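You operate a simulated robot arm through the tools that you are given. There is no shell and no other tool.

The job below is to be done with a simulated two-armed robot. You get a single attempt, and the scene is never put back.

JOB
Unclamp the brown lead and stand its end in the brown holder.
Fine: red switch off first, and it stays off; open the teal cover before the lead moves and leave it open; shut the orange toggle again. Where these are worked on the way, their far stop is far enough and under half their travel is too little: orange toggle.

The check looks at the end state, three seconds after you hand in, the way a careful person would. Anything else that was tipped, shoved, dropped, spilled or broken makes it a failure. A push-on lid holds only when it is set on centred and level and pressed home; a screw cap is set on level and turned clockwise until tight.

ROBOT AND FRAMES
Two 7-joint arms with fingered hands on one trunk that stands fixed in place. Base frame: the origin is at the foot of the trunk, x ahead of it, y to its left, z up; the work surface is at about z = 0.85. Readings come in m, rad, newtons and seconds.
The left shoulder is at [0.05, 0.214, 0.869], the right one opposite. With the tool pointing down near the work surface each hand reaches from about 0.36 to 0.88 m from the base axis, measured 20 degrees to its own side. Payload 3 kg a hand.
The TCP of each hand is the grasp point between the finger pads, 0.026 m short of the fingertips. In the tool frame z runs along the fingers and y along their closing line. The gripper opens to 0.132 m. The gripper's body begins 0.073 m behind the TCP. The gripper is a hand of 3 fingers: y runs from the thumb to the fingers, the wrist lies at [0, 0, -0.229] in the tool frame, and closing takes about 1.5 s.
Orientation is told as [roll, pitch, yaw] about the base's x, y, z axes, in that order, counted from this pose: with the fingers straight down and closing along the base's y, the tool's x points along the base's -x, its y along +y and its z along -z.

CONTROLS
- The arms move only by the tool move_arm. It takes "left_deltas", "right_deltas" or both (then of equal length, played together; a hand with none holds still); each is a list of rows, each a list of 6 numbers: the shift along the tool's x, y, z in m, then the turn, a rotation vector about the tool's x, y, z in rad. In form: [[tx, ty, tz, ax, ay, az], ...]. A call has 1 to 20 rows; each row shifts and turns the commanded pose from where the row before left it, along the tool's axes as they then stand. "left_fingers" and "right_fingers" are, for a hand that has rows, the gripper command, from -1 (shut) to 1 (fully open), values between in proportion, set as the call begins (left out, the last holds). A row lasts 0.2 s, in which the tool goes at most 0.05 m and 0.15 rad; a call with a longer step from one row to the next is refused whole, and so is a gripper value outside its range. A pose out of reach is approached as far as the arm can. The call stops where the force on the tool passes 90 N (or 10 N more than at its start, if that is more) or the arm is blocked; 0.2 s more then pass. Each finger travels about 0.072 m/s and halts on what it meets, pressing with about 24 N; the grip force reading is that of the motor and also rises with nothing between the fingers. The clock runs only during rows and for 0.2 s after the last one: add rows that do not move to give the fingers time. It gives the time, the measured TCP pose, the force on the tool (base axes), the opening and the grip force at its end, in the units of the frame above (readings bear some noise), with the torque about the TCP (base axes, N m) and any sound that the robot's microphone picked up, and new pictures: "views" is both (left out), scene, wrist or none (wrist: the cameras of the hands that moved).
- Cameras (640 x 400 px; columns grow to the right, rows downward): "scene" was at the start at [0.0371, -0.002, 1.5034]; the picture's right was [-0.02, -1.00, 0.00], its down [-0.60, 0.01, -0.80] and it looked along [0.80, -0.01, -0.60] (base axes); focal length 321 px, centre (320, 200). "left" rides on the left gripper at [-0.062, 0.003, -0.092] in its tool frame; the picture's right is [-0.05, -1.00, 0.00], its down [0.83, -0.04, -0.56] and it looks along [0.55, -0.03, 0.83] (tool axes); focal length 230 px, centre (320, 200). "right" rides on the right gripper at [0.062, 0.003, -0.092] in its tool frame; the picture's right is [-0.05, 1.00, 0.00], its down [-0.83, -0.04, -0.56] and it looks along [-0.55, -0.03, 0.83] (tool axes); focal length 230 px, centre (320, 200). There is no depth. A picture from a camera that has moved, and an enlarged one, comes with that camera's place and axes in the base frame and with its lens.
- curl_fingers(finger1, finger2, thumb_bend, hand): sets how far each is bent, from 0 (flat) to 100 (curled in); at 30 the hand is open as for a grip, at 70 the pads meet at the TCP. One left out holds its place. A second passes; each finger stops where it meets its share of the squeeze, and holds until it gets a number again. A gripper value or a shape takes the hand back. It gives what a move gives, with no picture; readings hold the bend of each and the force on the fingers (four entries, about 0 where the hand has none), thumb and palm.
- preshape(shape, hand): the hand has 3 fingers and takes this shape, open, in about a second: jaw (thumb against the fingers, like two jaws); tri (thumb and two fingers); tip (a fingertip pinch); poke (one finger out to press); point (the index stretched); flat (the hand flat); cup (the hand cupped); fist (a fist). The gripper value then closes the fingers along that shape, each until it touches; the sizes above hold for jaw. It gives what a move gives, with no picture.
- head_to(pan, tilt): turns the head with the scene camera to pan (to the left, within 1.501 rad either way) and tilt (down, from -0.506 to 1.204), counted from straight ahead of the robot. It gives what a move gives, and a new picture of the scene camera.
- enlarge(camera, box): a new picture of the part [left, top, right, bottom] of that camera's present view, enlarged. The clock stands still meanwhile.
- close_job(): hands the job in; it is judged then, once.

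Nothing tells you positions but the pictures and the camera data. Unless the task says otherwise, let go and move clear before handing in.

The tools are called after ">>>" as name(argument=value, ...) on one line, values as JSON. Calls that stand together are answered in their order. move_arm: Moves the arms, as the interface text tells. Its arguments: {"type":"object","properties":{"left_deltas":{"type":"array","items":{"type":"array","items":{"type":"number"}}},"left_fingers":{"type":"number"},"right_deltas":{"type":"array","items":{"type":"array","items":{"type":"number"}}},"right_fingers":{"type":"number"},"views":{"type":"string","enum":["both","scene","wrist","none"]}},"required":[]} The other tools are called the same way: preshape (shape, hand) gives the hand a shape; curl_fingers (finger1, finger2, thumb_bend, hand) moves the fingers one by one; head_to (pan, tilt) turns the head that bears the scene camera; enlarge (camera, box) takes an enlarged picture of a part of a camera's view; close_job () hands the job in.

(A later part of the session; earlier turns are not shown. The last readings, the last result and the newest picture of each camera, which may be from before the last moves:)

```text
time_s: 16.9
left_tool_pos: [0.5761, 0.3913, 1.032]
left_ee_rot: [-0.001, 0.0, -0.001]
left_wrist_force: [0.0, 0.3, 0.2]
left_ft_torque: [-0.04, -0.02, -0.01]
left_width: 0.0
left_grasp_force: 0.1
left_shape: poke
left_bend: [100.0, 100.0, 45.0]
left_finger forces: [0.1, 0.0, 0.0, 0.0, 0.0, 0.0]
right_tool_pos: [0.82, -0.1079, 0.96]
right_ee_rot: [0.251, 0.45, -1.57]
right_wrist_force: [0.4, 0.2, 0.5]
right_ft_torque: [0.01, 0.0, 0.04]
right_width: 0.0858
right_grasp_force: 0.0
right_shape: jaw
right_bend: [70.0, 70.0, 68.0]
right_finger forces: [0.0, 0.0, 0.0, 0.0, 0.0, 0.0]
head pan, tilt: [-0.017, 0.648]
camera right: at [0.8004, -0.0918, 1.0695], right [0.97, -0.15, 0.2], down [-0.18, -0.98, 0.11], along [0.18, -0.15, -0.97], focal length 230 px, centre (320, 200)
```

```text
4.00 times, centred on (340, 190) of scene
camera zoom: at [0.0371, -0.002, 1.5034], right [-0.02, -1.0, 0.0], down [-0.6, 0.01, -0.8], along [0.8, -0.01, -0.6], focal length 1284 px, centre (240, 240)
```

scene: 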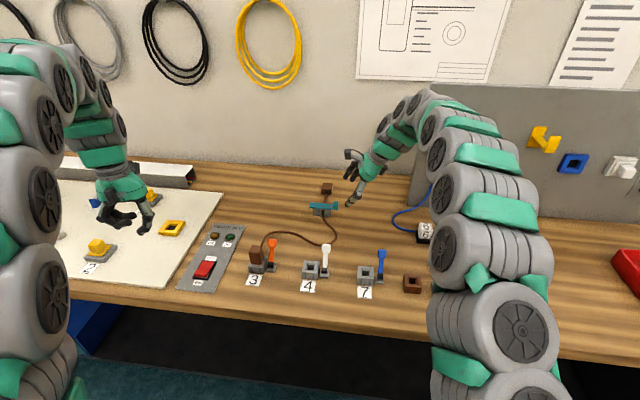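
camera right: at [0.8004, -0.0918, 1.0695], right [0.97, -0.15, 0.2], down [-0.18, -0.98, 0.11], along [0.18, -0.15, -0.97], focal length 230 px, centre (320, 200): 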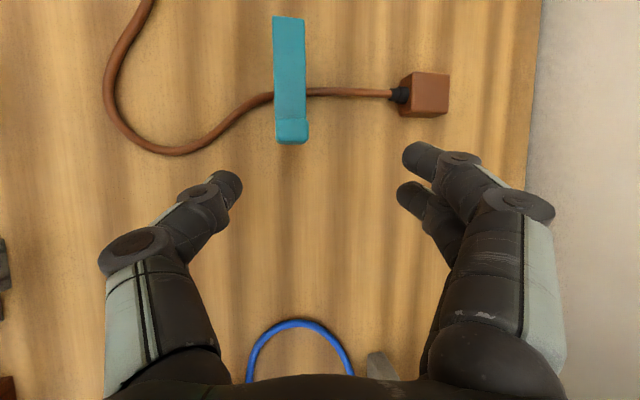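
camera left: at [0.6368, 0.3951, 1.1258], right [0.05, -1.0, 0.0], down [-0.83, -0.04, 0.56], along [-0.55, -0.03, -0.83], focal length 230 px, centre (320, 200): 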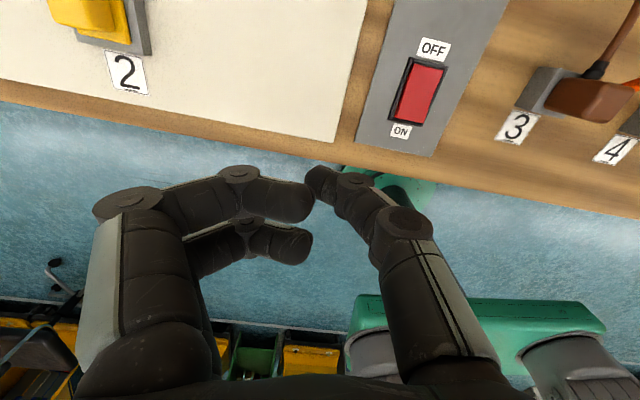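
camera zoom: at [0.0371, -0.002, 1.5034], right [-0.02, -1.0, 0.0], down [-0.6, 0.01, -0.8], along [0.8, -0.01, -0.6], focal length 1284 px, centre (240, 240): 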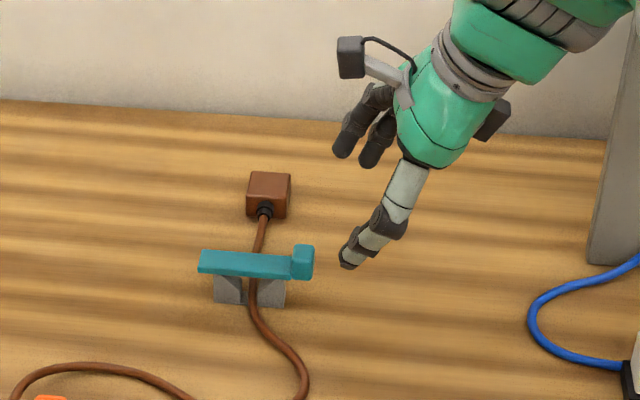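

The camera confirms the knob lies between the open fingers' approach path. I'll advance along the finger direction until the fingers straddle it.

>>> move_arm(right_deltas=[[0, -0.005, 0.0243, 0, 0, 0], [0, -0.005, 0.0243, 0, 0, 0], [0, -0.003, 0.014, 0, 0, 0], [0, 0, 0, 0, 0, 0]])

>>> enlarge(camera="scene", box=[280, 140, 400, 240])

>>> enlarge(camera="right", box=[180, 60, 480, 260])

```text
time_s: 17.9
left_tool_pos: [0.5759, 0.3917, 1.0323]
left_ee_rot: [0.0, -0.001, 0.0]
left_wrist_force: [0.4, -0.3, 0.1]
left_ft_torque: [-0.02, -0.01, 0.01]
left_width: 0.0
left_grasp_force: 0.1
left_shape: poke
left_bend: [100.0, 100.0, 45.0]
left_finger forces: [0.0, 0.1, 0.1, 0.1, 0.0, 0.0]
right_tool_pos: [0.8225, -0.0797, 0.9008]
right_ee_rot: [0.249, 0.451, -1.57]
right_wrist_force: [0.1, 1.0, 0.1]
right_ft_torque: [0.0, 0.0, 0.01]
right_width: 0.086
right_grasp_force: 0.1
right_shape: jaw
right_bend: [70.0, 70.0, 68.0]
right_finger forces: [0.0, 0.0, 0.0, 0.1, 0.0, 0.0]
head pan, tilt: [-0.017, 0.648]
camera right: at [0.8039, -0.0632, 1.0087], right [0.97, -0.15, 0.2], down [-0.18, -0.98, 0.11], along [0.18, -0.15, -0.97], focal length 230 px, centre (320, 200)
```

scene: 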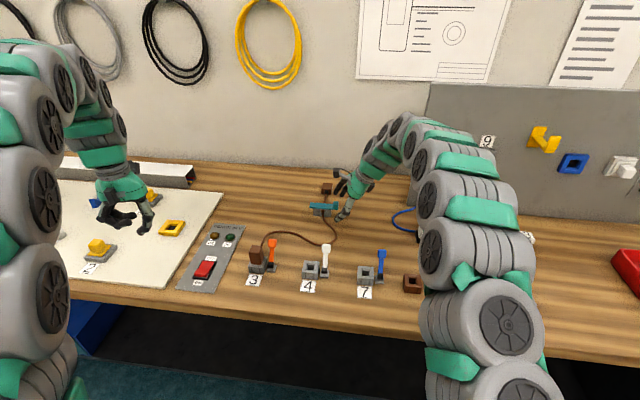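
right: 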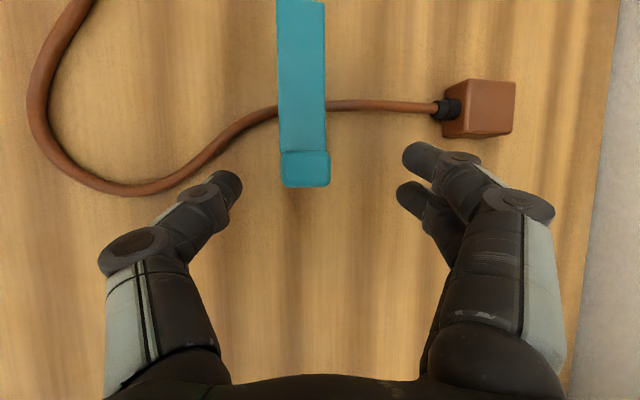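

```text
4.00 times, centred on (340, 190) of scene
camera zoom: at [0.0371, -0.002, 1.5034], right [-0.02, -1.0, 0.0], down [-0.6, 0.01, -0.8], along [0.8, -0.01, -0.6], focal length 1284 px, centre (240, 240)
```

zoom: 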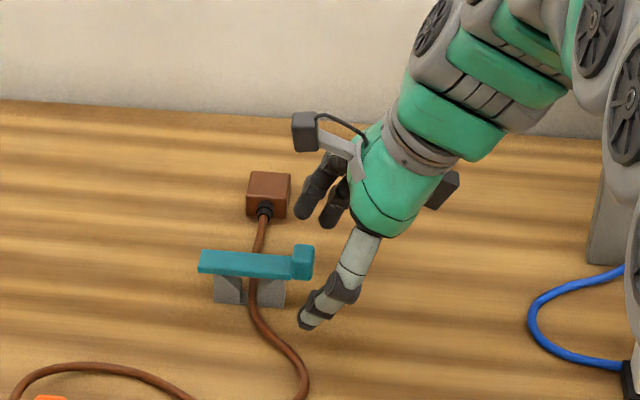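

```text
2.00 times, centred on (330, 160) of right
camera zoom: at [0.8039, -0.0632, 1.0087], right [0.97, -0.15, 0.2], down [-0.18, -0.98, 0.11], along [0.18, -0.15, -0.97], focal length 460 px, centre (300, 280)
```

zoom: 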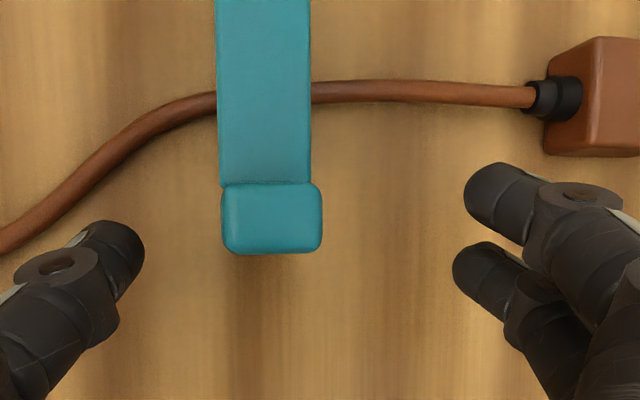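

The knob is almost centred between the finger pads. I'll make a small centring correction, go slightly deeper, and close on it.

>>> move_arm(right_deltas=[[0, -0.006, 0.008, 0, 0, 0], [0, 0, 0, 0, 0, 0]], views="none")

>>> move_arm(right_deltas=[[0, 0, 0, 0, 0, 0], [0, 0, 0, 0, 0, 0], [0, 0, 0, 0, 0, 0], [0, 0, 0, 0, 0, 0], [0, 0, 0, 0, 0, 0], [0, 0, 0, 0, 0, 0]], right_fingers=-0.75)

>>> enlarge(camera="scene", box=[280, 140, 400, 240])

>>> enlarge(camera="right", box=[180, 60, 480, 260])

```text
time_s: 18.5
left_tool_pos: [0.5761, 0.3914, 1.0342]
left_ee_rot: [-0.001, 0.001, 0.0]
left_wrist_force: [-0.3, 0.4, -0.3]
left_ft_torque: [0.03, 0.02, 0.02]
left_width: 0.0
left_grasp_force: 0.1
left_shape: poke
left_bend: [100.0, 100.0, 45.0]
left_finger forces: [0.1, 0.0, 0.1, 0.0, 0.0, 0.0]
right_tool_pos: [0.819, -0.0765, 0.8909]
right_ee_rot: [0.252, 0.45, -1.571]
right_wrist_force: [-0.6, -0.7, -0.5]
right_ft_torque: [0.03, 0.02, -0.02]
right_width: 0.0857
right_grasp_force: 0.0
right_shape: jaw
right_bend: [70.0, 70.0, 68.0]
right_finger forces: [0.1, 0.0, 0.0, 0.0, 0.0, 0.0]
head pan, tilt: [-0.017, 0.648]
```

```text
time_s: 19.9
left_tool_pos: [0.5762, 0.39, 1.0326]
left_ee_rot: [0.002, 0.001, -0.001]
left_wrist_force: [-0.3, 0.1, 1.0]
left_ft_torque: [0.0, -0.01, 0.0]
left_width: 0.0001
left_grasp_force: 0.0
left_shape: poke
left_bend: [100.0, 100.0, 45.0]
left_finger forces: [0.0, 0.0, 0.0, 0.0, 0.0, 0.0]
right_tool_pos: [0.8196, -0.0762, 0.8909]
right_ee_rot: [0.25, 0.451, -1.57]
right_wrist_force: [-0.8, 0.7, -0.2]
right_ft_torque: [0.03, -0.01, 0.0]
right_width: 0.0176
right_grasp_force: 0.0
right_shape: jaw
right_bend: [72.0, 72.0, 70.0]
right_finger forces: [0.6, 0.0, 0.0, 0.0, 1.1, 0.1]
head pan, tilt: [-0.017, 0.648]
camera right: at [0.799, -0.0602, 0.9999], right [0.97, -0.15, 0.2], down [-0.18, -0.98, 0.11], along [0.18, -0.15, -0.97], focal length 230 px, centre (320, 200)
```

scene: 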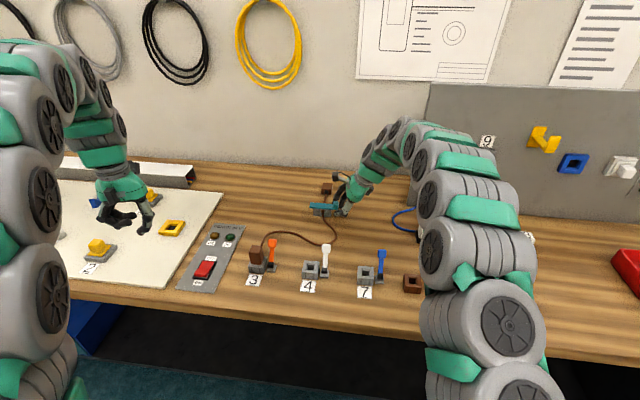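
right: 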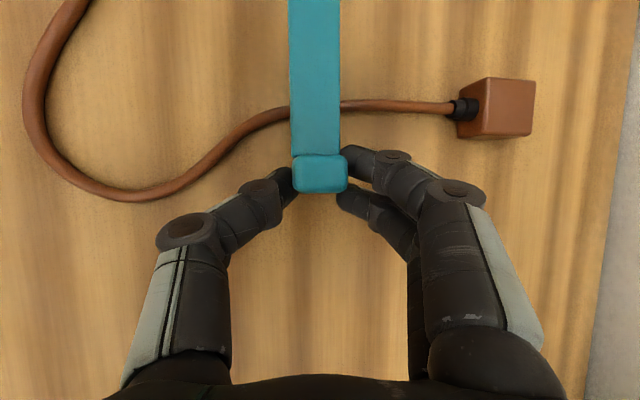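

```text
4.00 times, centred on (340, 190) of scene
camera zoom: at [0.0371, -0.002, 1.5034], right [-0.02, -1.0, 0.0], down [-0.6, 0.01, -0.8], along [0.8, -0.01, -0.6], focal length 1284 px, centre (240, 240)
```

zoom: 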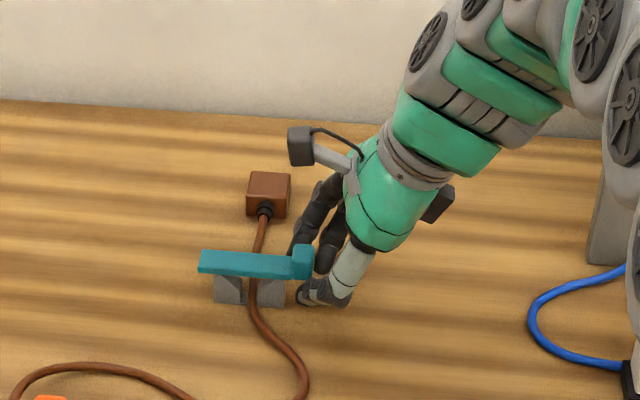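

```text
2.00 times, centred on (330, 160) of right
camera zoom: at [0.799, -0.0602, 0.9999], right [0.97, -0.15, 0.2], down [-0.18, -0.98, 0.11], along [0.18, -0.15, -0.97], focal length 460 px, centre (300, 280)
```

zoom: 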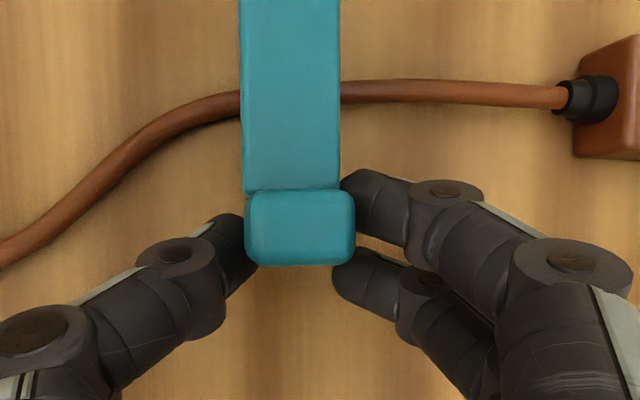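

The fingers are closed around the knob. I'll firm the grip and test with a small lift.

>>> move_arm(right_deltas=[[0, 0, 0, 0, 0, 0], [0, 0, 0, 0, 0, 0], [0, 0, 0, 0, 0, 0], [0.0024, 0.0011, -0.0043, 0, 0, 0], [0.0024, 0.0011, -0.0043, 0, 0, 0], [0.0024, 0.0011, -0.0043, 0, 0, 0], [0, 0, 0, 0, 0, 0]], right_fingers=-1)

>>> enlarge(camera="scene", box=[280, 140, 400, 240])

>>> enlarge(camera="right", box=[180, 60, 480, 260])

```text
time_s: 21.5
left_tool_pos: [0.5768, 0.3922, 1.0331]
left_ee_rot: [0.001, 0.0, 0.0]
left_wrist_force: [0.4, 0.2, 0.3]
left_ft_torque: [-0.03, 0.05, 0.0]
left_width: 0.0001
left_grasp_force: 0.1
left_shape: poke
left_bend: [100.0, 100.0, 45.0]
left_finger forces: [0.0, 0.2, 0.1, 0.0, 0.0, 0.0]
right_tool_pos: [0.818, -0.0768, 0.9077]
right_ee_rot: [0.25, 0.45, -1.57]
right_wrist_force: [8.6, 3.1, -0.5]
right_ft_torque: [0.03, -0.14, -0.08]
right_width: 0.0049
right_grasp_force: 23.7
right_shape: jaw
right_bend: [72.0, 66.0, 73.0]
right_finger forces: [10.1, 0.0, 0.0, 0.1, 0.0, 0.1]
head pan, tilt: [-0.017, 0.648]
camera right: at [0.7986, -0.0607, 1.0164], right [0.97, -0.15, 0.2], down [-0.18, -0.98, 0.11], along [0.18, -0.15, -0.97], focal length 230 px, centre (320, 200)
```

scene: 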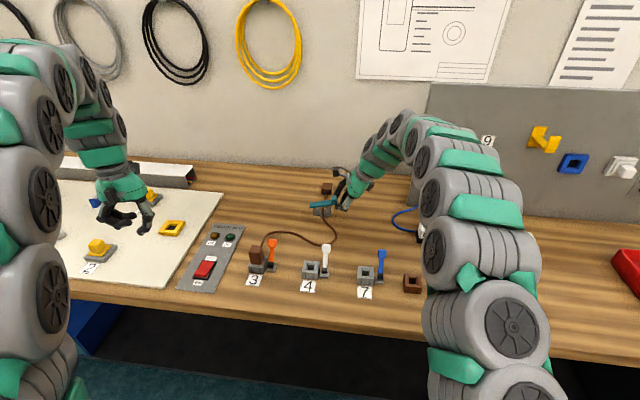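
right: 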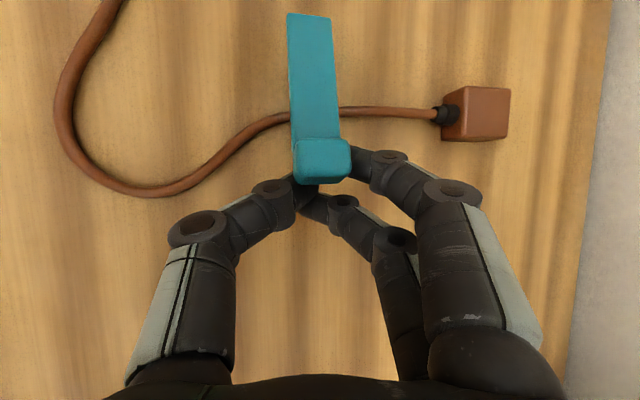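

```text
4.00 times, centred on (340, 190) of scene
camera zoom: at [0.0372, -0.0019, 1.5034], right [-0.02, -1.0, 0.0], down [-0.6, 0.01, -0.8], along [0.8, -0.01, -0.6], focal length 1284 px, centre (240, 240)
```

zoom: 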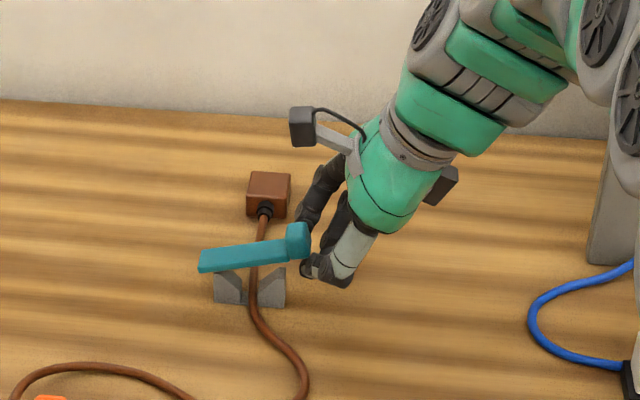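

```text
2.00 times, centred on (330, 160) of right
camera zoom: at [0.7986, -0.0607, 1.0164], right [0.97, -0.15, 0.2], down [-0.18, -0.98, 0.11], along [0.18, -0.15, -0.97], focal length 460 px, centre (300, 280)
```

zoom: 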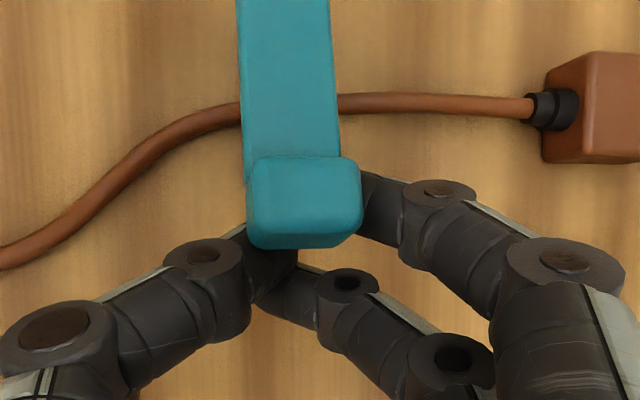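

The bar is hinged at its left end and lifts freely, with my fingertips now hooked under the knob. I'll keep lifting along the arc.

>>> move_arm(right_deltas=[[0.0068, 0.0016, -0.0064, 0, 0, 0], [0.0068, 0.0016, -0.0064, 0, 0, 0], [0.0068, 0.0016, -0.0064, 0, 0, 0], [0.0068, 0.0016, -0.0064, 0, 0, 0], [0.0092, 0.0006, -0.0022, 0, 0, 0], [0.0092, 0.0006, -0.0022, 0, 0, 0], [0.0092, 0.0006, -0.0022, 0, 0, 0], [0.0092, 0.0006, -0.0022, 0, 0, 0], [0, 0, 0, 0, 0, 0]])

>>> enlarge(camera="scene", box=[280, 140, 400, 240])

```text
time_s: 23.5
left_tool_pos: [0.5769, 0.3915, 1.0313]
left_ee_rot: [-0.001, 0.001, -0.001]
left_wrist_force: [0.3, 0.5, -0.4]
left_ft_torque: [0.01, 0.02, -0.04]
left_width: 0.0002
left_grasp_force: 0.2
left_shape: poke
left_bend: [100.0, 100.0, 45.0]
left_finger forces: [0.0, 0.0, 0.1, 0.0, 0.0, 0.1]
right_tool_pos: [0.8196, -0.0342, 0.9685]
right_ee_rot: [0.25, 0.451, -1.572]
right_wrist_force: [13.6, 1.8, -3.3]
right_ft_torque: [0.09, -0.08, -0.13]
right_width: 0.0037
right_grasp_force: 23.9
right_shape: jaw
right_bend: [70.0, 66.0, 73.0]
right_finger forces: [13.8, 0.0, 0.0, 0.0, 0.0, 0.0]
head pan, tilt: [-0.017, 0.648]
camera right: at [0.7986, -0.0181, 1.0771], right [0.97, -0.15, 0.2], down [-0.18, -0.98, 0.11], along [0.18, -0.15, -0.97], focal length 230 px, centre (320, 200)
```

scene: 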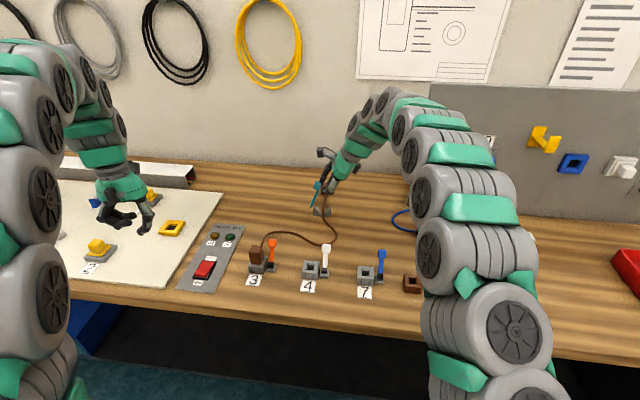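
right: 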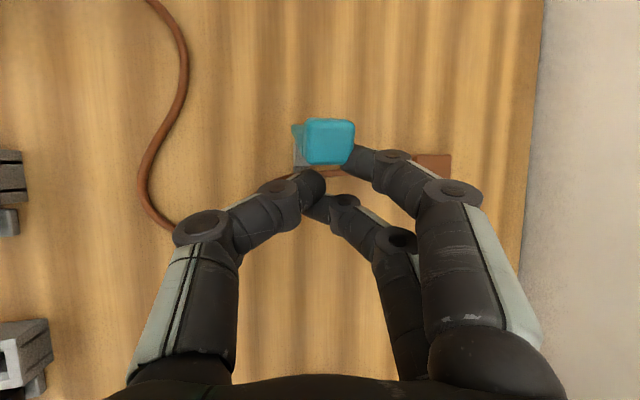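

```text
4.00 times, centred on (340, 190) of scene
camera zoom: at [0.0374, -0.002, 1.5034], right [-0.02, -1.0, 0.0], down [-0.6, 0.01, -0.8], along [0.8, -0.01, -0.6], focal length 1284 px, centre (240, 240)
```

zoom: 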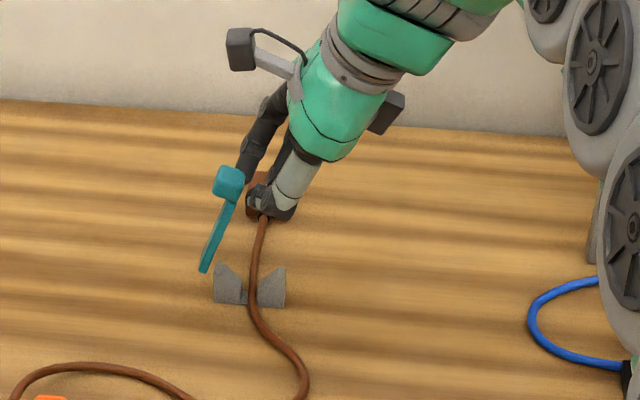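

The bar is at roughly 70°. I'll push it past vertical toward its stop.

>>> move_arm(right_deltas=[[0.0094, -0.0004, 0.0014, 0, 0, 0], [0.0094, -0.0004, 0.0014, 0, 0, 0], [0.0075, -0.0009, 0.0035, 0, 0, 0], [0.0075, -0.0009, 0.0035, 0, 0, 0], [0.0075, -0.0009, 0.0035, 0, 0, 0], [0, 0, 0, 0, 0, 0]])

>>> enlarge(camera="scene", box=[280, 140, 400, 240])

```text
time_s: 24.9
left_tool_pos: [0.5763, 0.3912, 1.0318]
left_ee_rot: [0.0, -0.001, 0.0]
left_wrist_force: [0.6, -0.8, 0.9]
left_ft_torque: [0.0, 0.01, 0.01]
left_width: 0.0
left_grasp_force: 0.1
left_shape: poke
left_bend: [100.0, 100.0, 45.0]
left_finger forces: [0.0, 0.0, 0.0, 0.0, 0.0, 0.0]
right_tool_pos: [0.819, 0.0086, 0.974]
right_ee_rot: [0.249, 0.449, -1.573]
right_wrist_force: [17.7, -1.6, -4.3]
right_ft_torque: [-0.14, 0.11, -0.27]
right_width: 0.0045
right_grasp_force: 23.8
right_shape: jaw
right_bend: [69.0, 66.0, 73.0]
right_finger forces: [17.1, 0.1, 0.0, 0.0, 0.0, 0.0]
head pan, tilt: [-0.017, 0.648]
camera right: at [0.7999, 0.025, 1.0829], right [0.97, -0.15, 0.2], down [-0.18, -0.98, 0.11], along [0.18, -0.15, -0.97], focal length 230 px, centre (320, 200)
```

scene: 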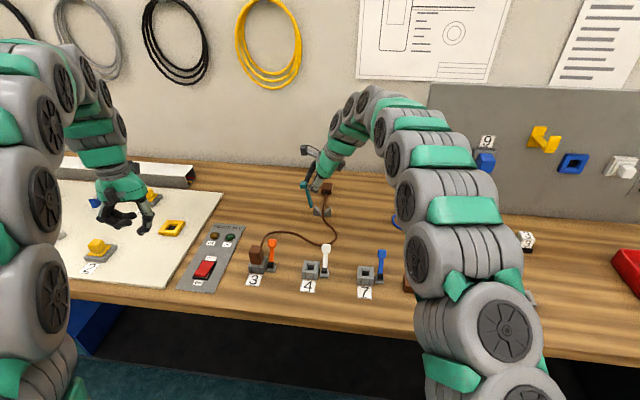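
right: 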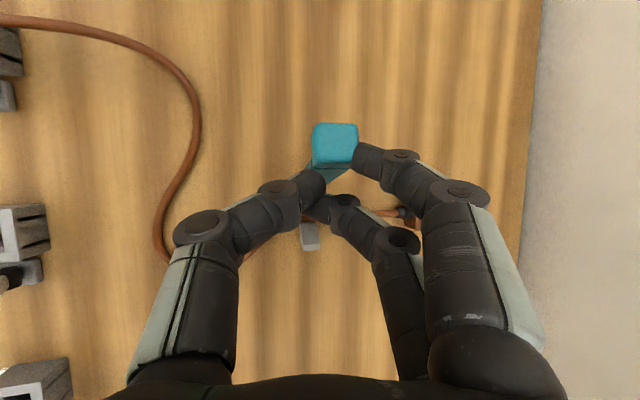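

```text
4.00 times, centred on (340, 190) of scene
camera zoom: at [0.0374, -0.002, 1.5034], right [-0.02, -1.0, 0.0], down [-0.6, 0.01, -0.8], along [0.8, -0.01, -0.6], focal length 1284 px, centre (240, 240)
```

zoom: 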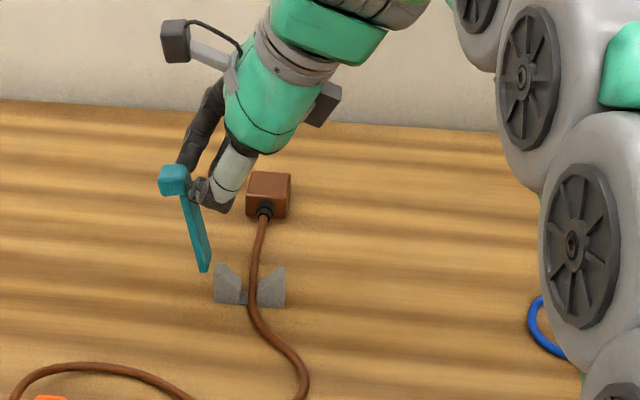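

It's past vertical now (about 105°). I'll continue gently toward the stop, watching the force.

>>> move_arm(right_deltas=[[0.0058, -0.0015, 0.0058, 0, 0, 0], [0.0058, -0.0015, 0.0058, 0, 0, 0], [0.0058, -0.0015, 0.0058, 0, 0, 0], [0, 0, 0, 0, 0, 0]])

>>> enlarge(camera="scene", box=[280, 140, 400, 240])

```text
time_s: 25.9
left_tool_pos: [0.5759, 0.3908, 1.0324]
left_ee_rot: [0.0, 0.001, -0.001]
left_wrist_force: [-0.2, -0.7, -0.4]
left_ft_torque: [0.0, 0.01, 0.02]
left_width: 0.0001
left_grasp_force: 0.0
left_shape: poke
left_bend: [100.0, 100.0, 45.0]
left_finger forces: [0.0, 0.0, 0.1, 0.1, 0.0, 0.0]
right_tool_pos: [0.8204, 0.0308, 0.9664]
right_ee_rot: [0.252, 0.45, -1.572]
right_wrist_force: [16.9, -16.4, 5.8]
right_ft_torque: [-0.06, -0.29, -0.7]
right_width: 0.0057
right_grasp_force: 24.0
right_shape: jaw
right_bend: [69.0, 66.0, 73.0]
right_finger forces: [19.4, 0.0, 0.0, 0.0, 0.0, 0.1]
head pan, tilt: [-0.017, 0.648]
camera right: at [0.8002, 0.0467, 1.0744], right [0.97, -0.16, 0.2], down [-0.18, -0.98, 0.11], along [0.18, -0.15, -0.97], focal length 230 px, centre (320, 200)
```

scene: 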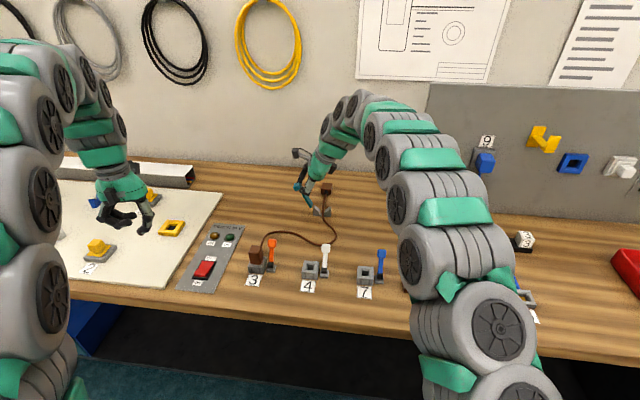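
right: 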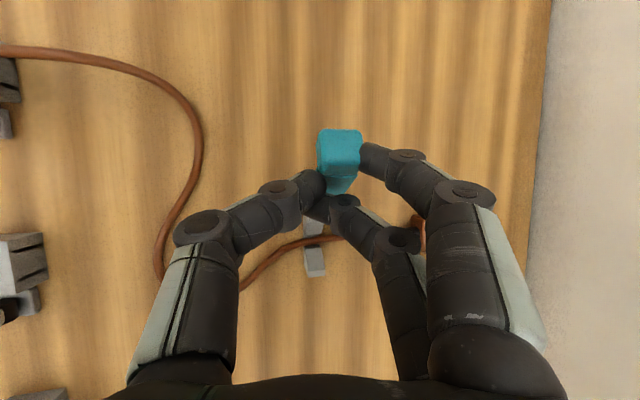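

```text
4.00 times, centred on (340, 190) of scene
camera zoom: at [0.0373, -0.0023, 1.5034], right [-0.02, -1.0, 0.0], down [-0.6, 0.01, -0.8], along [0.8, -0.01, -0.6], focal length 1284 px, centre (240, 240)
```

zoom: 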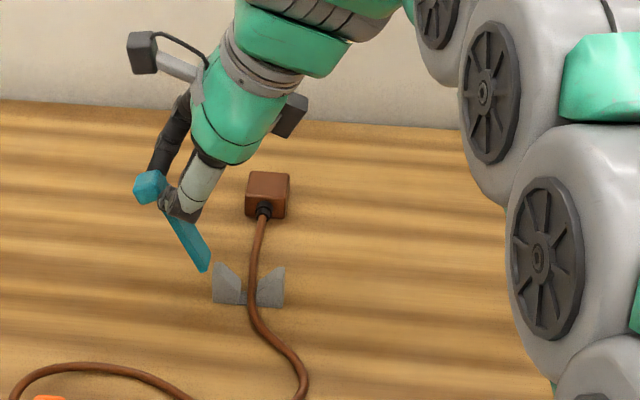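

The -y reaction force shows the cover has reached its far stop at about 125°. I'll release it, back away, and check that it stays open.

>>> move_arm(right_deltas=[[0, 0, 0, 0, 0, 0], [0, 0, 0, 0, 0, 0], [0, 0, 0, 0, 0, 0], [0, 0, 0, 0, 0, 0], [-0.02, 0.0024, -0.009, 0, 0, 0], [-0.036, 0.0043, -0.017, 0, 0, 0], [-0.036, 0.0043, -0.017, 0, 0, 0], [0.0218, 0.011, -0.0436, 0, 0, 0], [0.0218, 0.011, -0.0436, 0, 0, 0], [0, 0, 0, 0, 0, 0]], right_fingers=-0.2)

>>> enlarge(camera="scene", box=[280, 140, 400, 240])

```text
time_s: 28.1
left_tool_pos: [0.5762, 0.3915, 1.0328]
left_ee_rot: [0.0, 0.002, 0.001]
left_wrist_force: [-0.7, 0.3, -1.4]
left_ft_torque: [-0.02, 0.01, 0.01]
left_width: 0.0
left_grasp_force: 0.1
left_shape: poke
left_bend: [100.0, 100.0, 45.0]
left_finger forces: [0.0, 0.0, 0.1, 0.0, 0.1, 0.1]
right_tool_pos: [0.8174, -0.0703, 1.064]
right_ee_rot: [0.251, 0.451, -1.571]
right_wrist_force: [0.7, 0.0, -0.6]
right_ft_torque: [0.0, 0.0, 0.0]
right_width: 0.0525
right_grasp_force: 0.0
right_shape: jaw
right_bend: [73.0, 73.0, 70.0]
right_finger forces: [0.0, 0.1, 0.1, 0.0, 0.1, 0.0]
head pan, tilt: [-0.017, 0.648]
camera right: at [0.7974, -0.0539, 1.1721], right [0.97, -0.15, 0.2], down [-0.18, -0.98, 0.11], along [0.18, -0.15, -0.97], focal length 230 px, centre (320, 200)
```

scene: 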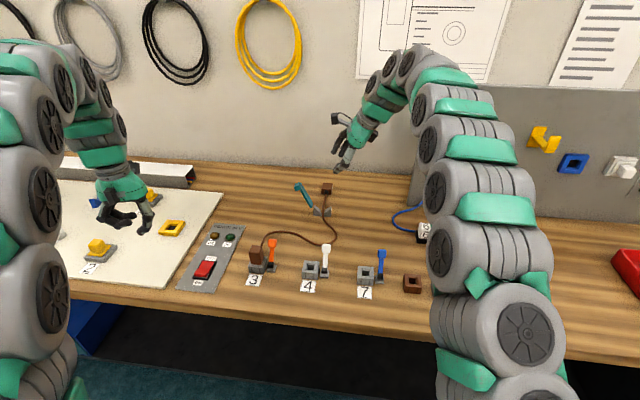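
right: 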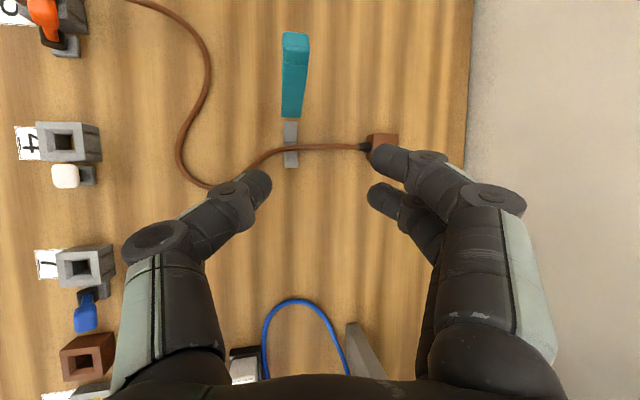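

```text
4.00 times, centred on (340, 190) of scene
camera zoom: at [0.0371, -0.002, 1.5034], right [-0.02, -1.0, 0.0], down [-0.6, 0.01, -0.8], along [0.8, -0.01, -0.6], focal length 1284 px, centre (240, 240)
```

zoom: 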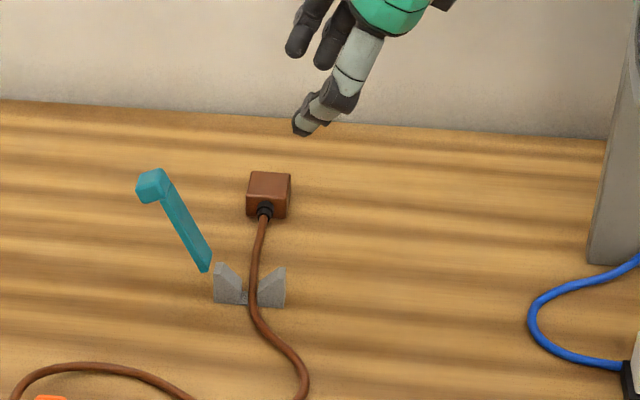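

The teal cover stays open. Next is the orange toggle: I'll place the right hand's fingers behind the lever (far side), clear of the plug, to pull it toward the robot.

>>> move_arm(right_deltas=[[0, 0, 0, 0.125, 0, 0], [0, 0, 0, 0.125, 0, 0], [0.014, -0.0296, 0.0233, 0, 0, 0], [0.014, -0.0296, 0.0233, 0, 0, 0], [0.014, -0.0296, 0.0233, 0, 0, 0], [0.014, -0.0296, 0.0233, 0, 0, 0], [0.014, -0.0296, 0.0233, 0, 0, 0], [0.014, -0.0296, 0.0233, 0, 0, 0], [0.014, -0.0296, 0.0233, 0, 0, 0], [0, 0, 0, 0, 0, 0]], right_fingers=0.515)

>>> enlarge(camera="right", box=[180, 60, 480, 260])

>>> enlarge(camera="scene", box=[220, 190, 340, 290])

```text
time_s: 30.3
left_tool_pos: [0.5759, 0.3905, 1.0341]
left_ee_rot: [-0.001, 0.0, 0.0]
left_wrist_force: [-0.9, 0.2, -0.3]
left_ft_torque: [-0.02, -0.01, 0.0]
left_width: 0.0
left_grasp_force: 0.0
left_shape: poke
left_bend: [100.0, 100.0, 45.0]
left_finger forces: [0.0, 0.0, 0.1, 0.1, 0.1, 0.0]
right_tool_pos: [0.6127, 0.096, 0.9447]
right_ee_rot: [0.064, 0.449, -1.57]
right_wrist_force: [-0.4, -0.3, -0.2]
right_ft_torque: [-0.01, 0.02, 0.01]
right_width: 0.0997
right_grasp_force: 0.1
right_shape: jaw
right_bend: [63.0, 63.0, 60.0]
right_finger forces: [0.0, 0.0, 0.1, 0.0, 0.1, 0.0]
right hand out of reach, approached as far as the arm can: row 2
head pan, tilt: [-0.017, 0.648]
camera right: at [0.6107, 0.1115, 1.0545], right [1.0, -0.07, 0.03], down [-0.08, -0.99, 0.14], along [0.02, -0.14, -0.99], focal length 230 px, centre (320, 200)
```

scene: 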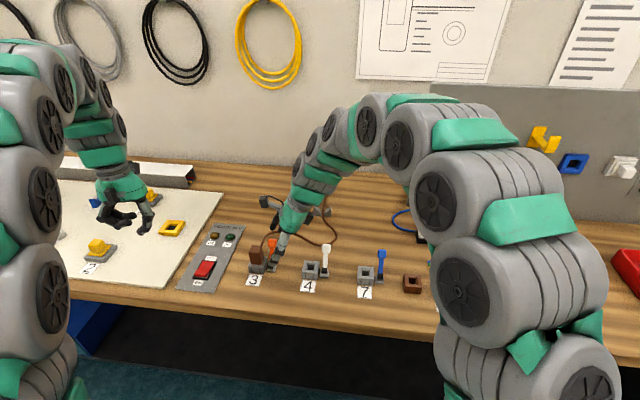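
right: 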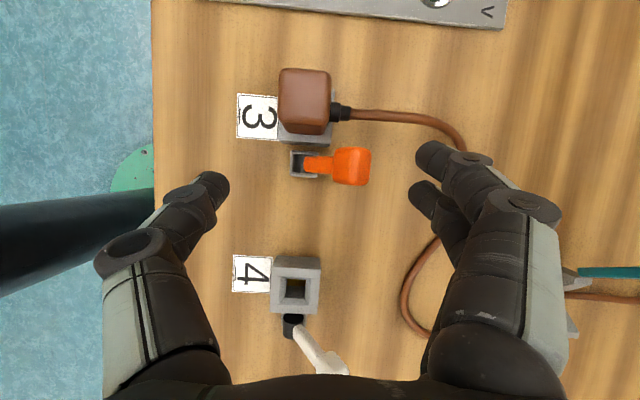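

```text
2.00 times, centred on (330, 160) of right
camera zoom: at [0.6107, 0.1115, 1.0545], right [1.0, -0.07, 0.03], down [-0.08, -0.99, 0.14], along [0.02, -0.14, -0.99], focal length 460 px, centre (300, 280)
```

zoom: 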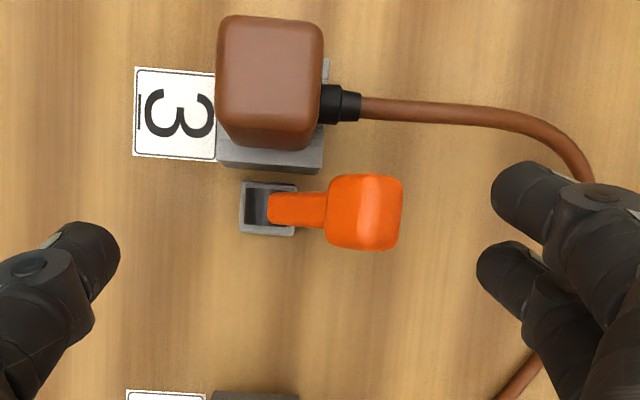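

```text
4.00 times, centred on (280, 240) of scene
camera zoom: at [0.0371, -0.002, 1.5034], right [-0.02, -1.0, 0.0], down [-0.6, 0.01, -0.8], along [0.8, -0.01, -0.6], focal length 1284 px, centre (480, 40)
```

zoom: 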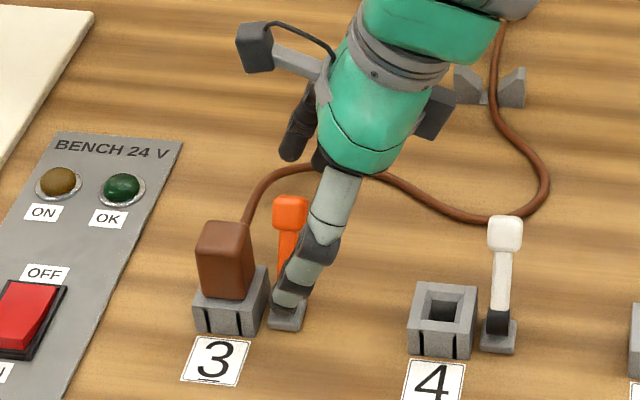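

The fingers are aligned behind the lever and clear of the plug. I'll lower the hand so the fingertips sit behind the orange knob.

>>> move_arm(right_deltas=[[-0.0109, -0.0015, 0.0224, 0, 0, 0], [-0.0109, -0.0015, 0.0224, 0, 0, 0], [0, 0, 0, 0, 0, 0]])

>>> enlarge(camera="right", box=[180, 60, 480, 260])

>>> enlarge(camera="scene", box=[220, 190, 340, 290])

```text
time_s: 31.1
left_tool_pos: [0.5757, 0.3932, 1.0325]
left_ee_rot: [0.001, 0.001, 0.001]
left_wrist_force: [-0.1, 0.0, -1.1]
left_ft_torque: [0.01, 0.01, 0.01]
left_width: 0.0001
left_grasp_force: 0.1
left_shape: poke
left_bend: [100.0, 100.0, 45.0]
left_finger forces: [0.1, 0.0, 0.0, 0.0, 0.0, 0.0]
right_tool_pos: [0.6127, 0.0958, 0.8943]
right_ee_rot: [0.063, 0.451, -1.57]
right_wrist_force: [-0.4, -0.5, 0.5]
right_ft_torque: [0.03, 0.02, 0.0]
right_width: 0.1001
right_grasp_force: 0.1
right_shape: jaw
right_bend: [63.0, 63.0, 60.0]
right_finger forces: [0.0, 0.0, 0.0, 0.0, 0.0, 0.1]
head pan, tilt: [-0.017, 0.648]
camera right: at [0.6103, 0.1116, 1.0049], right [1.0, -0.07, 0.03], down [-0.08, -0.99, 0.14], along [0.02, -0.14, -0.99], focal length 230 px, centre (320, 200)
```

scene: 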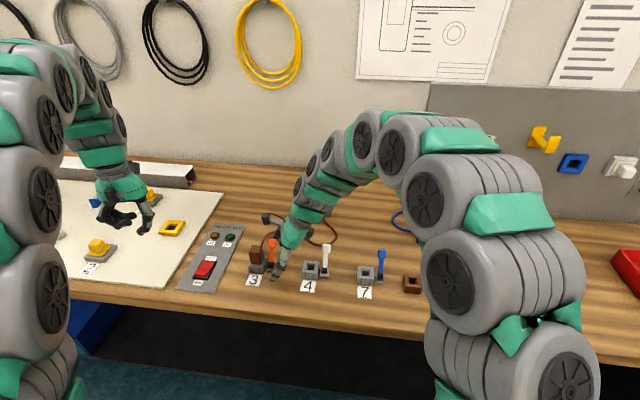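
right: 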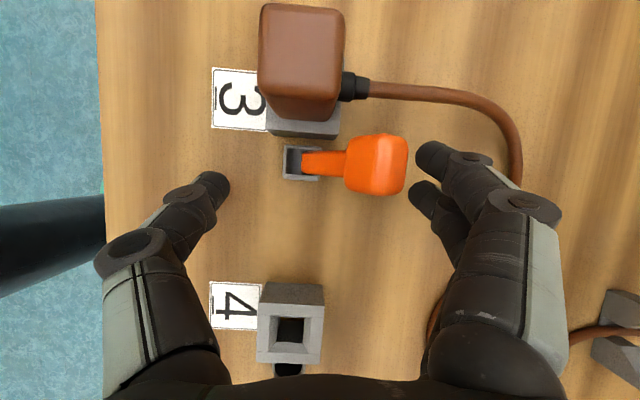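

```text
2.00 times, centred on (330, 160) of right
camera zoom: at [0.6103, 0.1116, 1.0049], right [1.0, -0.07, 0.03], down [-0.08, -0.99, 0.14], along [0.02, -0.14, -0.99], focal length 460 px, centre (300, 280)
```

zoom: 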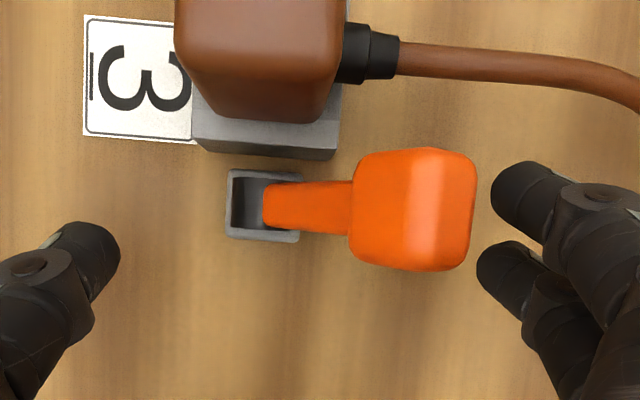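

```text
4.00 times, centred on (280, 240) of scene
camera zoom: at [0.0371, -0.002, 1.5034], right [-0.02, -1.0, 0.0], down [-0.6, 0.01, -0.8], along [0.8, -0.01, -0.6], focal length 1284 px, centre (480, 40)
```

zoom: 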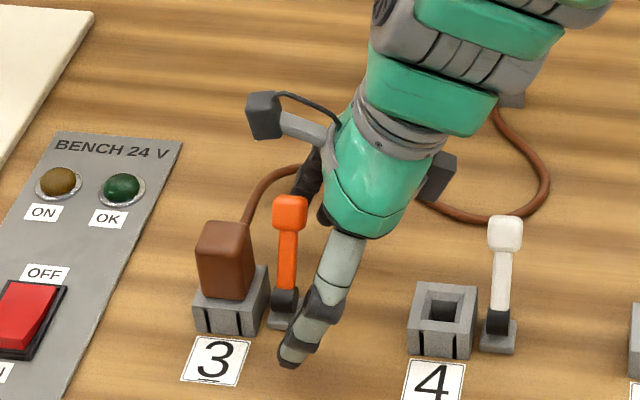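

The fingers are right behind the lever knob. I'll pull slowly toward the robot and watch the force.

>>> move_arm(right_deltas=[[0, -0.006, 0, 0, 0, 0], [0, -0.006, 0, 0, 0, 0], [0, -0.006, 0, 0, 0, 0], [0, 0, 0, 0, 0, 0]])

>>> enlarge(camera="right", box=[180, 60, 480, 260])

>>> enlarge(camera="scene", box=[220, 190, 340, 290])

```text
time_s: 32.1
left_tool_pos: [0.5753, 0.3903, 1.0332]
left_ee_rot: [0.0, 0.0, 0.0]
left_wrist_force: [-0.4, -0.3, 0.1]
left_ft_torque: [-0.02, 0.03, 0.02]
left_width: 0.0
left_grasp_force: 0.0
left_shape: poke
left_bend: [100.0, 100.0, 45.0]
left_finger forces: [0.1, 0.1, 0.0, 0.1, 0.1, 0.0]
right_tool_pos: [0.5966, 0.0963, 0.8922]
right_ee_rot: [0.063, 0.451, -1.571]
right_wrist_force: [0.3, 0.1, 0.1]
right_ft_torque: [0.01, 0.03, -0.01]
right_width: 0.1
right_grasp_force: 0.1
right_shape: jaw
right_bend: [63.0, 63.0, 60.0]
right_finger forces: [0.0, 0.0, 0.0, 0.0, 0.0, 0.0]
head pan, tilt: [-0.017, 0.648]
camera right: at [0.5932, 0.1109, 1.0025], right [1.0, -0.07, 0.03], down [-0.08, -0.99, 0.14], along [0.02, -0.14, -0.99], focal length 230 px, centre (320, 200)
```

scene: 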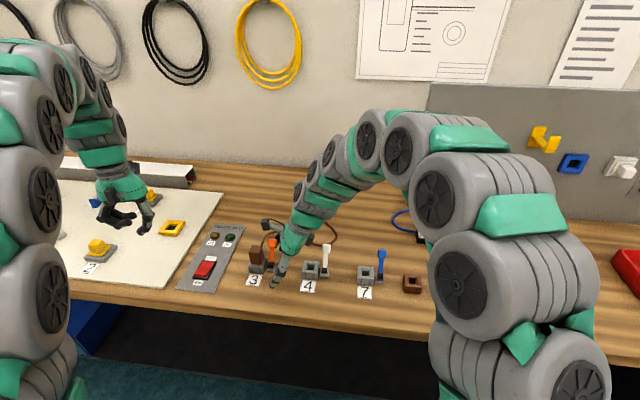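
right: 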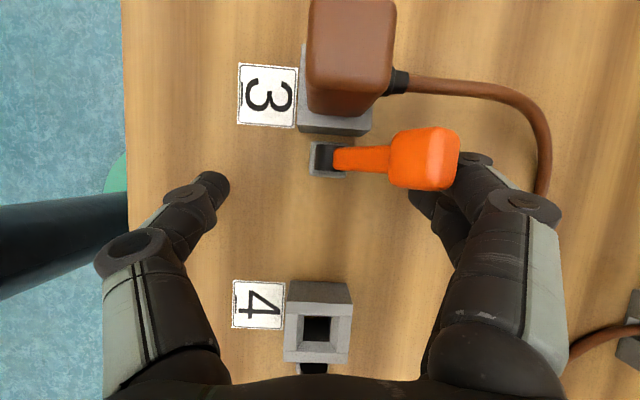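

```text
2.00 times, centred on (330, 160) of right
camera zoom: at [0.5932, 0.1109, 1.0025], right [1.0, -0.07, 0.03], down [-0.08, -0.99, 0.14], along [0.02, -0.14, -0.99], focal length 460 px, centre (300, 280)
```

zoom: 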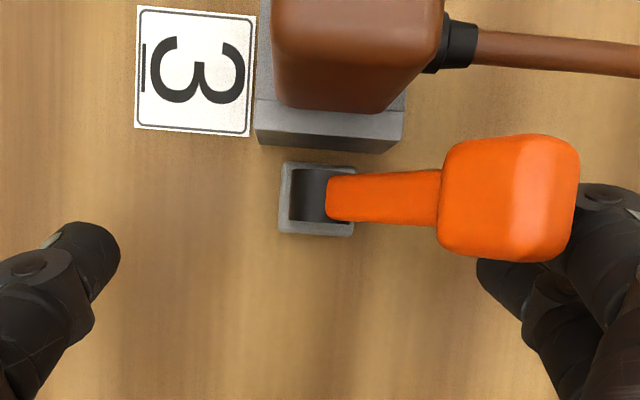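

```text
4.00 times, centred on (280, 240) of scene
camera zoom: at [0.0371, -0.002, 1.5034], right [-0.02, -1.0, 0.0], down [-0.6, 0.01, -0.8], along [0.8, -0.01, -0.6], focal length 1284 px, centre (480, 40)
```

zoom: 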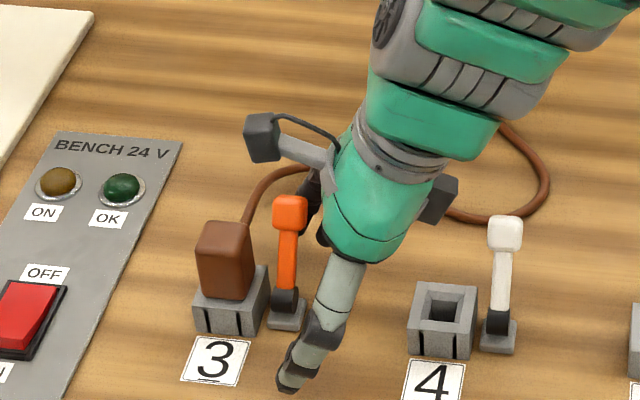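

The fingers slid under the lever knob without contact yet. I'll continue toward the robot while rising so they lift and swing the lever.

>>> move_arm(right_deltas=[[0.0022, -0.0057, -0.0049, 0, 0, 0], [0.0022, -0.0057, -0.0049, 0, 0, 0], [0.0022, -0.0057, -0.0049, 0, 0, 0], [0.0022, -0.0057, -0.0049, 0, 0, 0], [0, 0, 0, 0, 0, 0]])

>>> enlarge(camera="right", box=[180, 60, 480, 260])

>>> enlarge(camera="scene", box=[220, 190, 340, 290])

```text
time_s: 33.3
left_tool_pos: [0.5754, 0.3917, 1.0332]
left_ee_rot: [-0.001, 0.0, -0.001]
left_wrist_force: [0.0, 0.1, 0.0]
left_ft_torque: [0.01, 0.01, -0.03]
left_width: 0.0
left_grasp_force: 0.0
left_shape: poke
left_bend: [100.0, 100.0, 45.0]
left_finger forces: [0.0, 0.1, 0.1, 0.1, 0.0, 0.0]
right_tool_pos: [0.5716, 0.0954, 0.9123]
right_ee_rot: [0.063, 0.449, -1.571]
right_wrist_force: [0.5, -1.4, 0.3]
right_ft_torque: [0.01, 0.02, -0.02]
right_width: 0.0997
right_grasp_force: 0.1
right_shape: jaw
right_bend: [63.0, 63.0, 60.0]
right_finger forces: [0.5, 0.1, 0.0, 0.0, 0.1, 0.0]
head pan, tilt: [-0.017, 0.648]
camera right: at [0.5699, 0.1111, 1.0239], right [1.0, -0.07, 0.03], down [-0.08, -0.99, 0.14], along [0.02, -0.14, -0.99], focal length 230 px, centre (320, 200)
```

scene: 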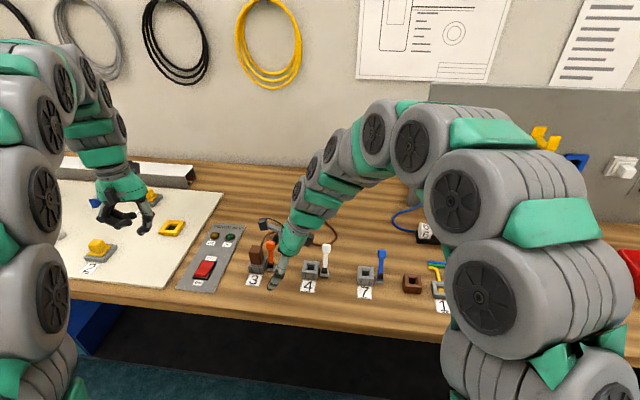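
right: 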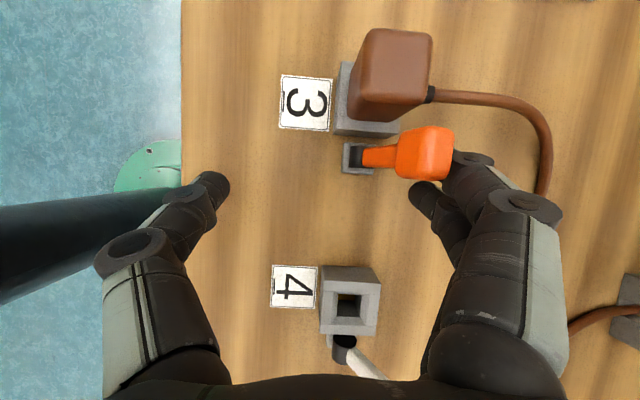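

```text
2.00 times, centred on (330, 160) of right
camera zoom: at [0.5699, 0.1111, 1.0239], right [1.0, -0.07, 0.03], down [-0.08, -0.99, 0.14], along [0.02, -0.14, -0.99], focal length 460 px, centre (300, 280)
```

zoom: 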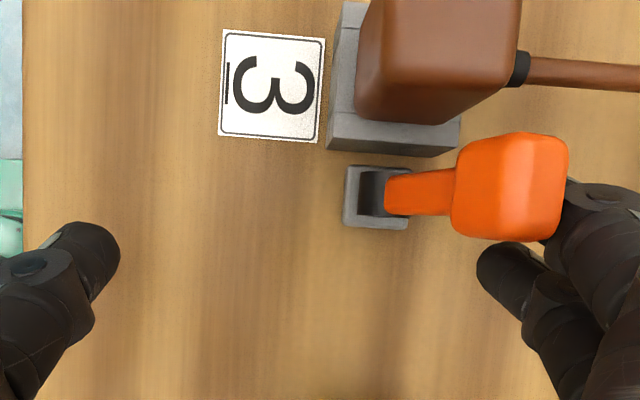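

```text
4.00 times, centred on (280, 240) of scene
camera zoom: at [0.0371, -0.002, 1.5034], right [-0.02, -1.0, 0.0], down [-0.6, 0.01, -0.8], along [0.8, -0.01, -0.6], focal length 1284 px, centre (480, 40)
```

zoom: 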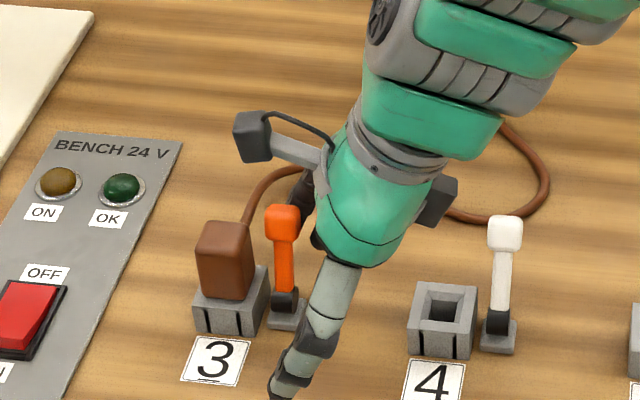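

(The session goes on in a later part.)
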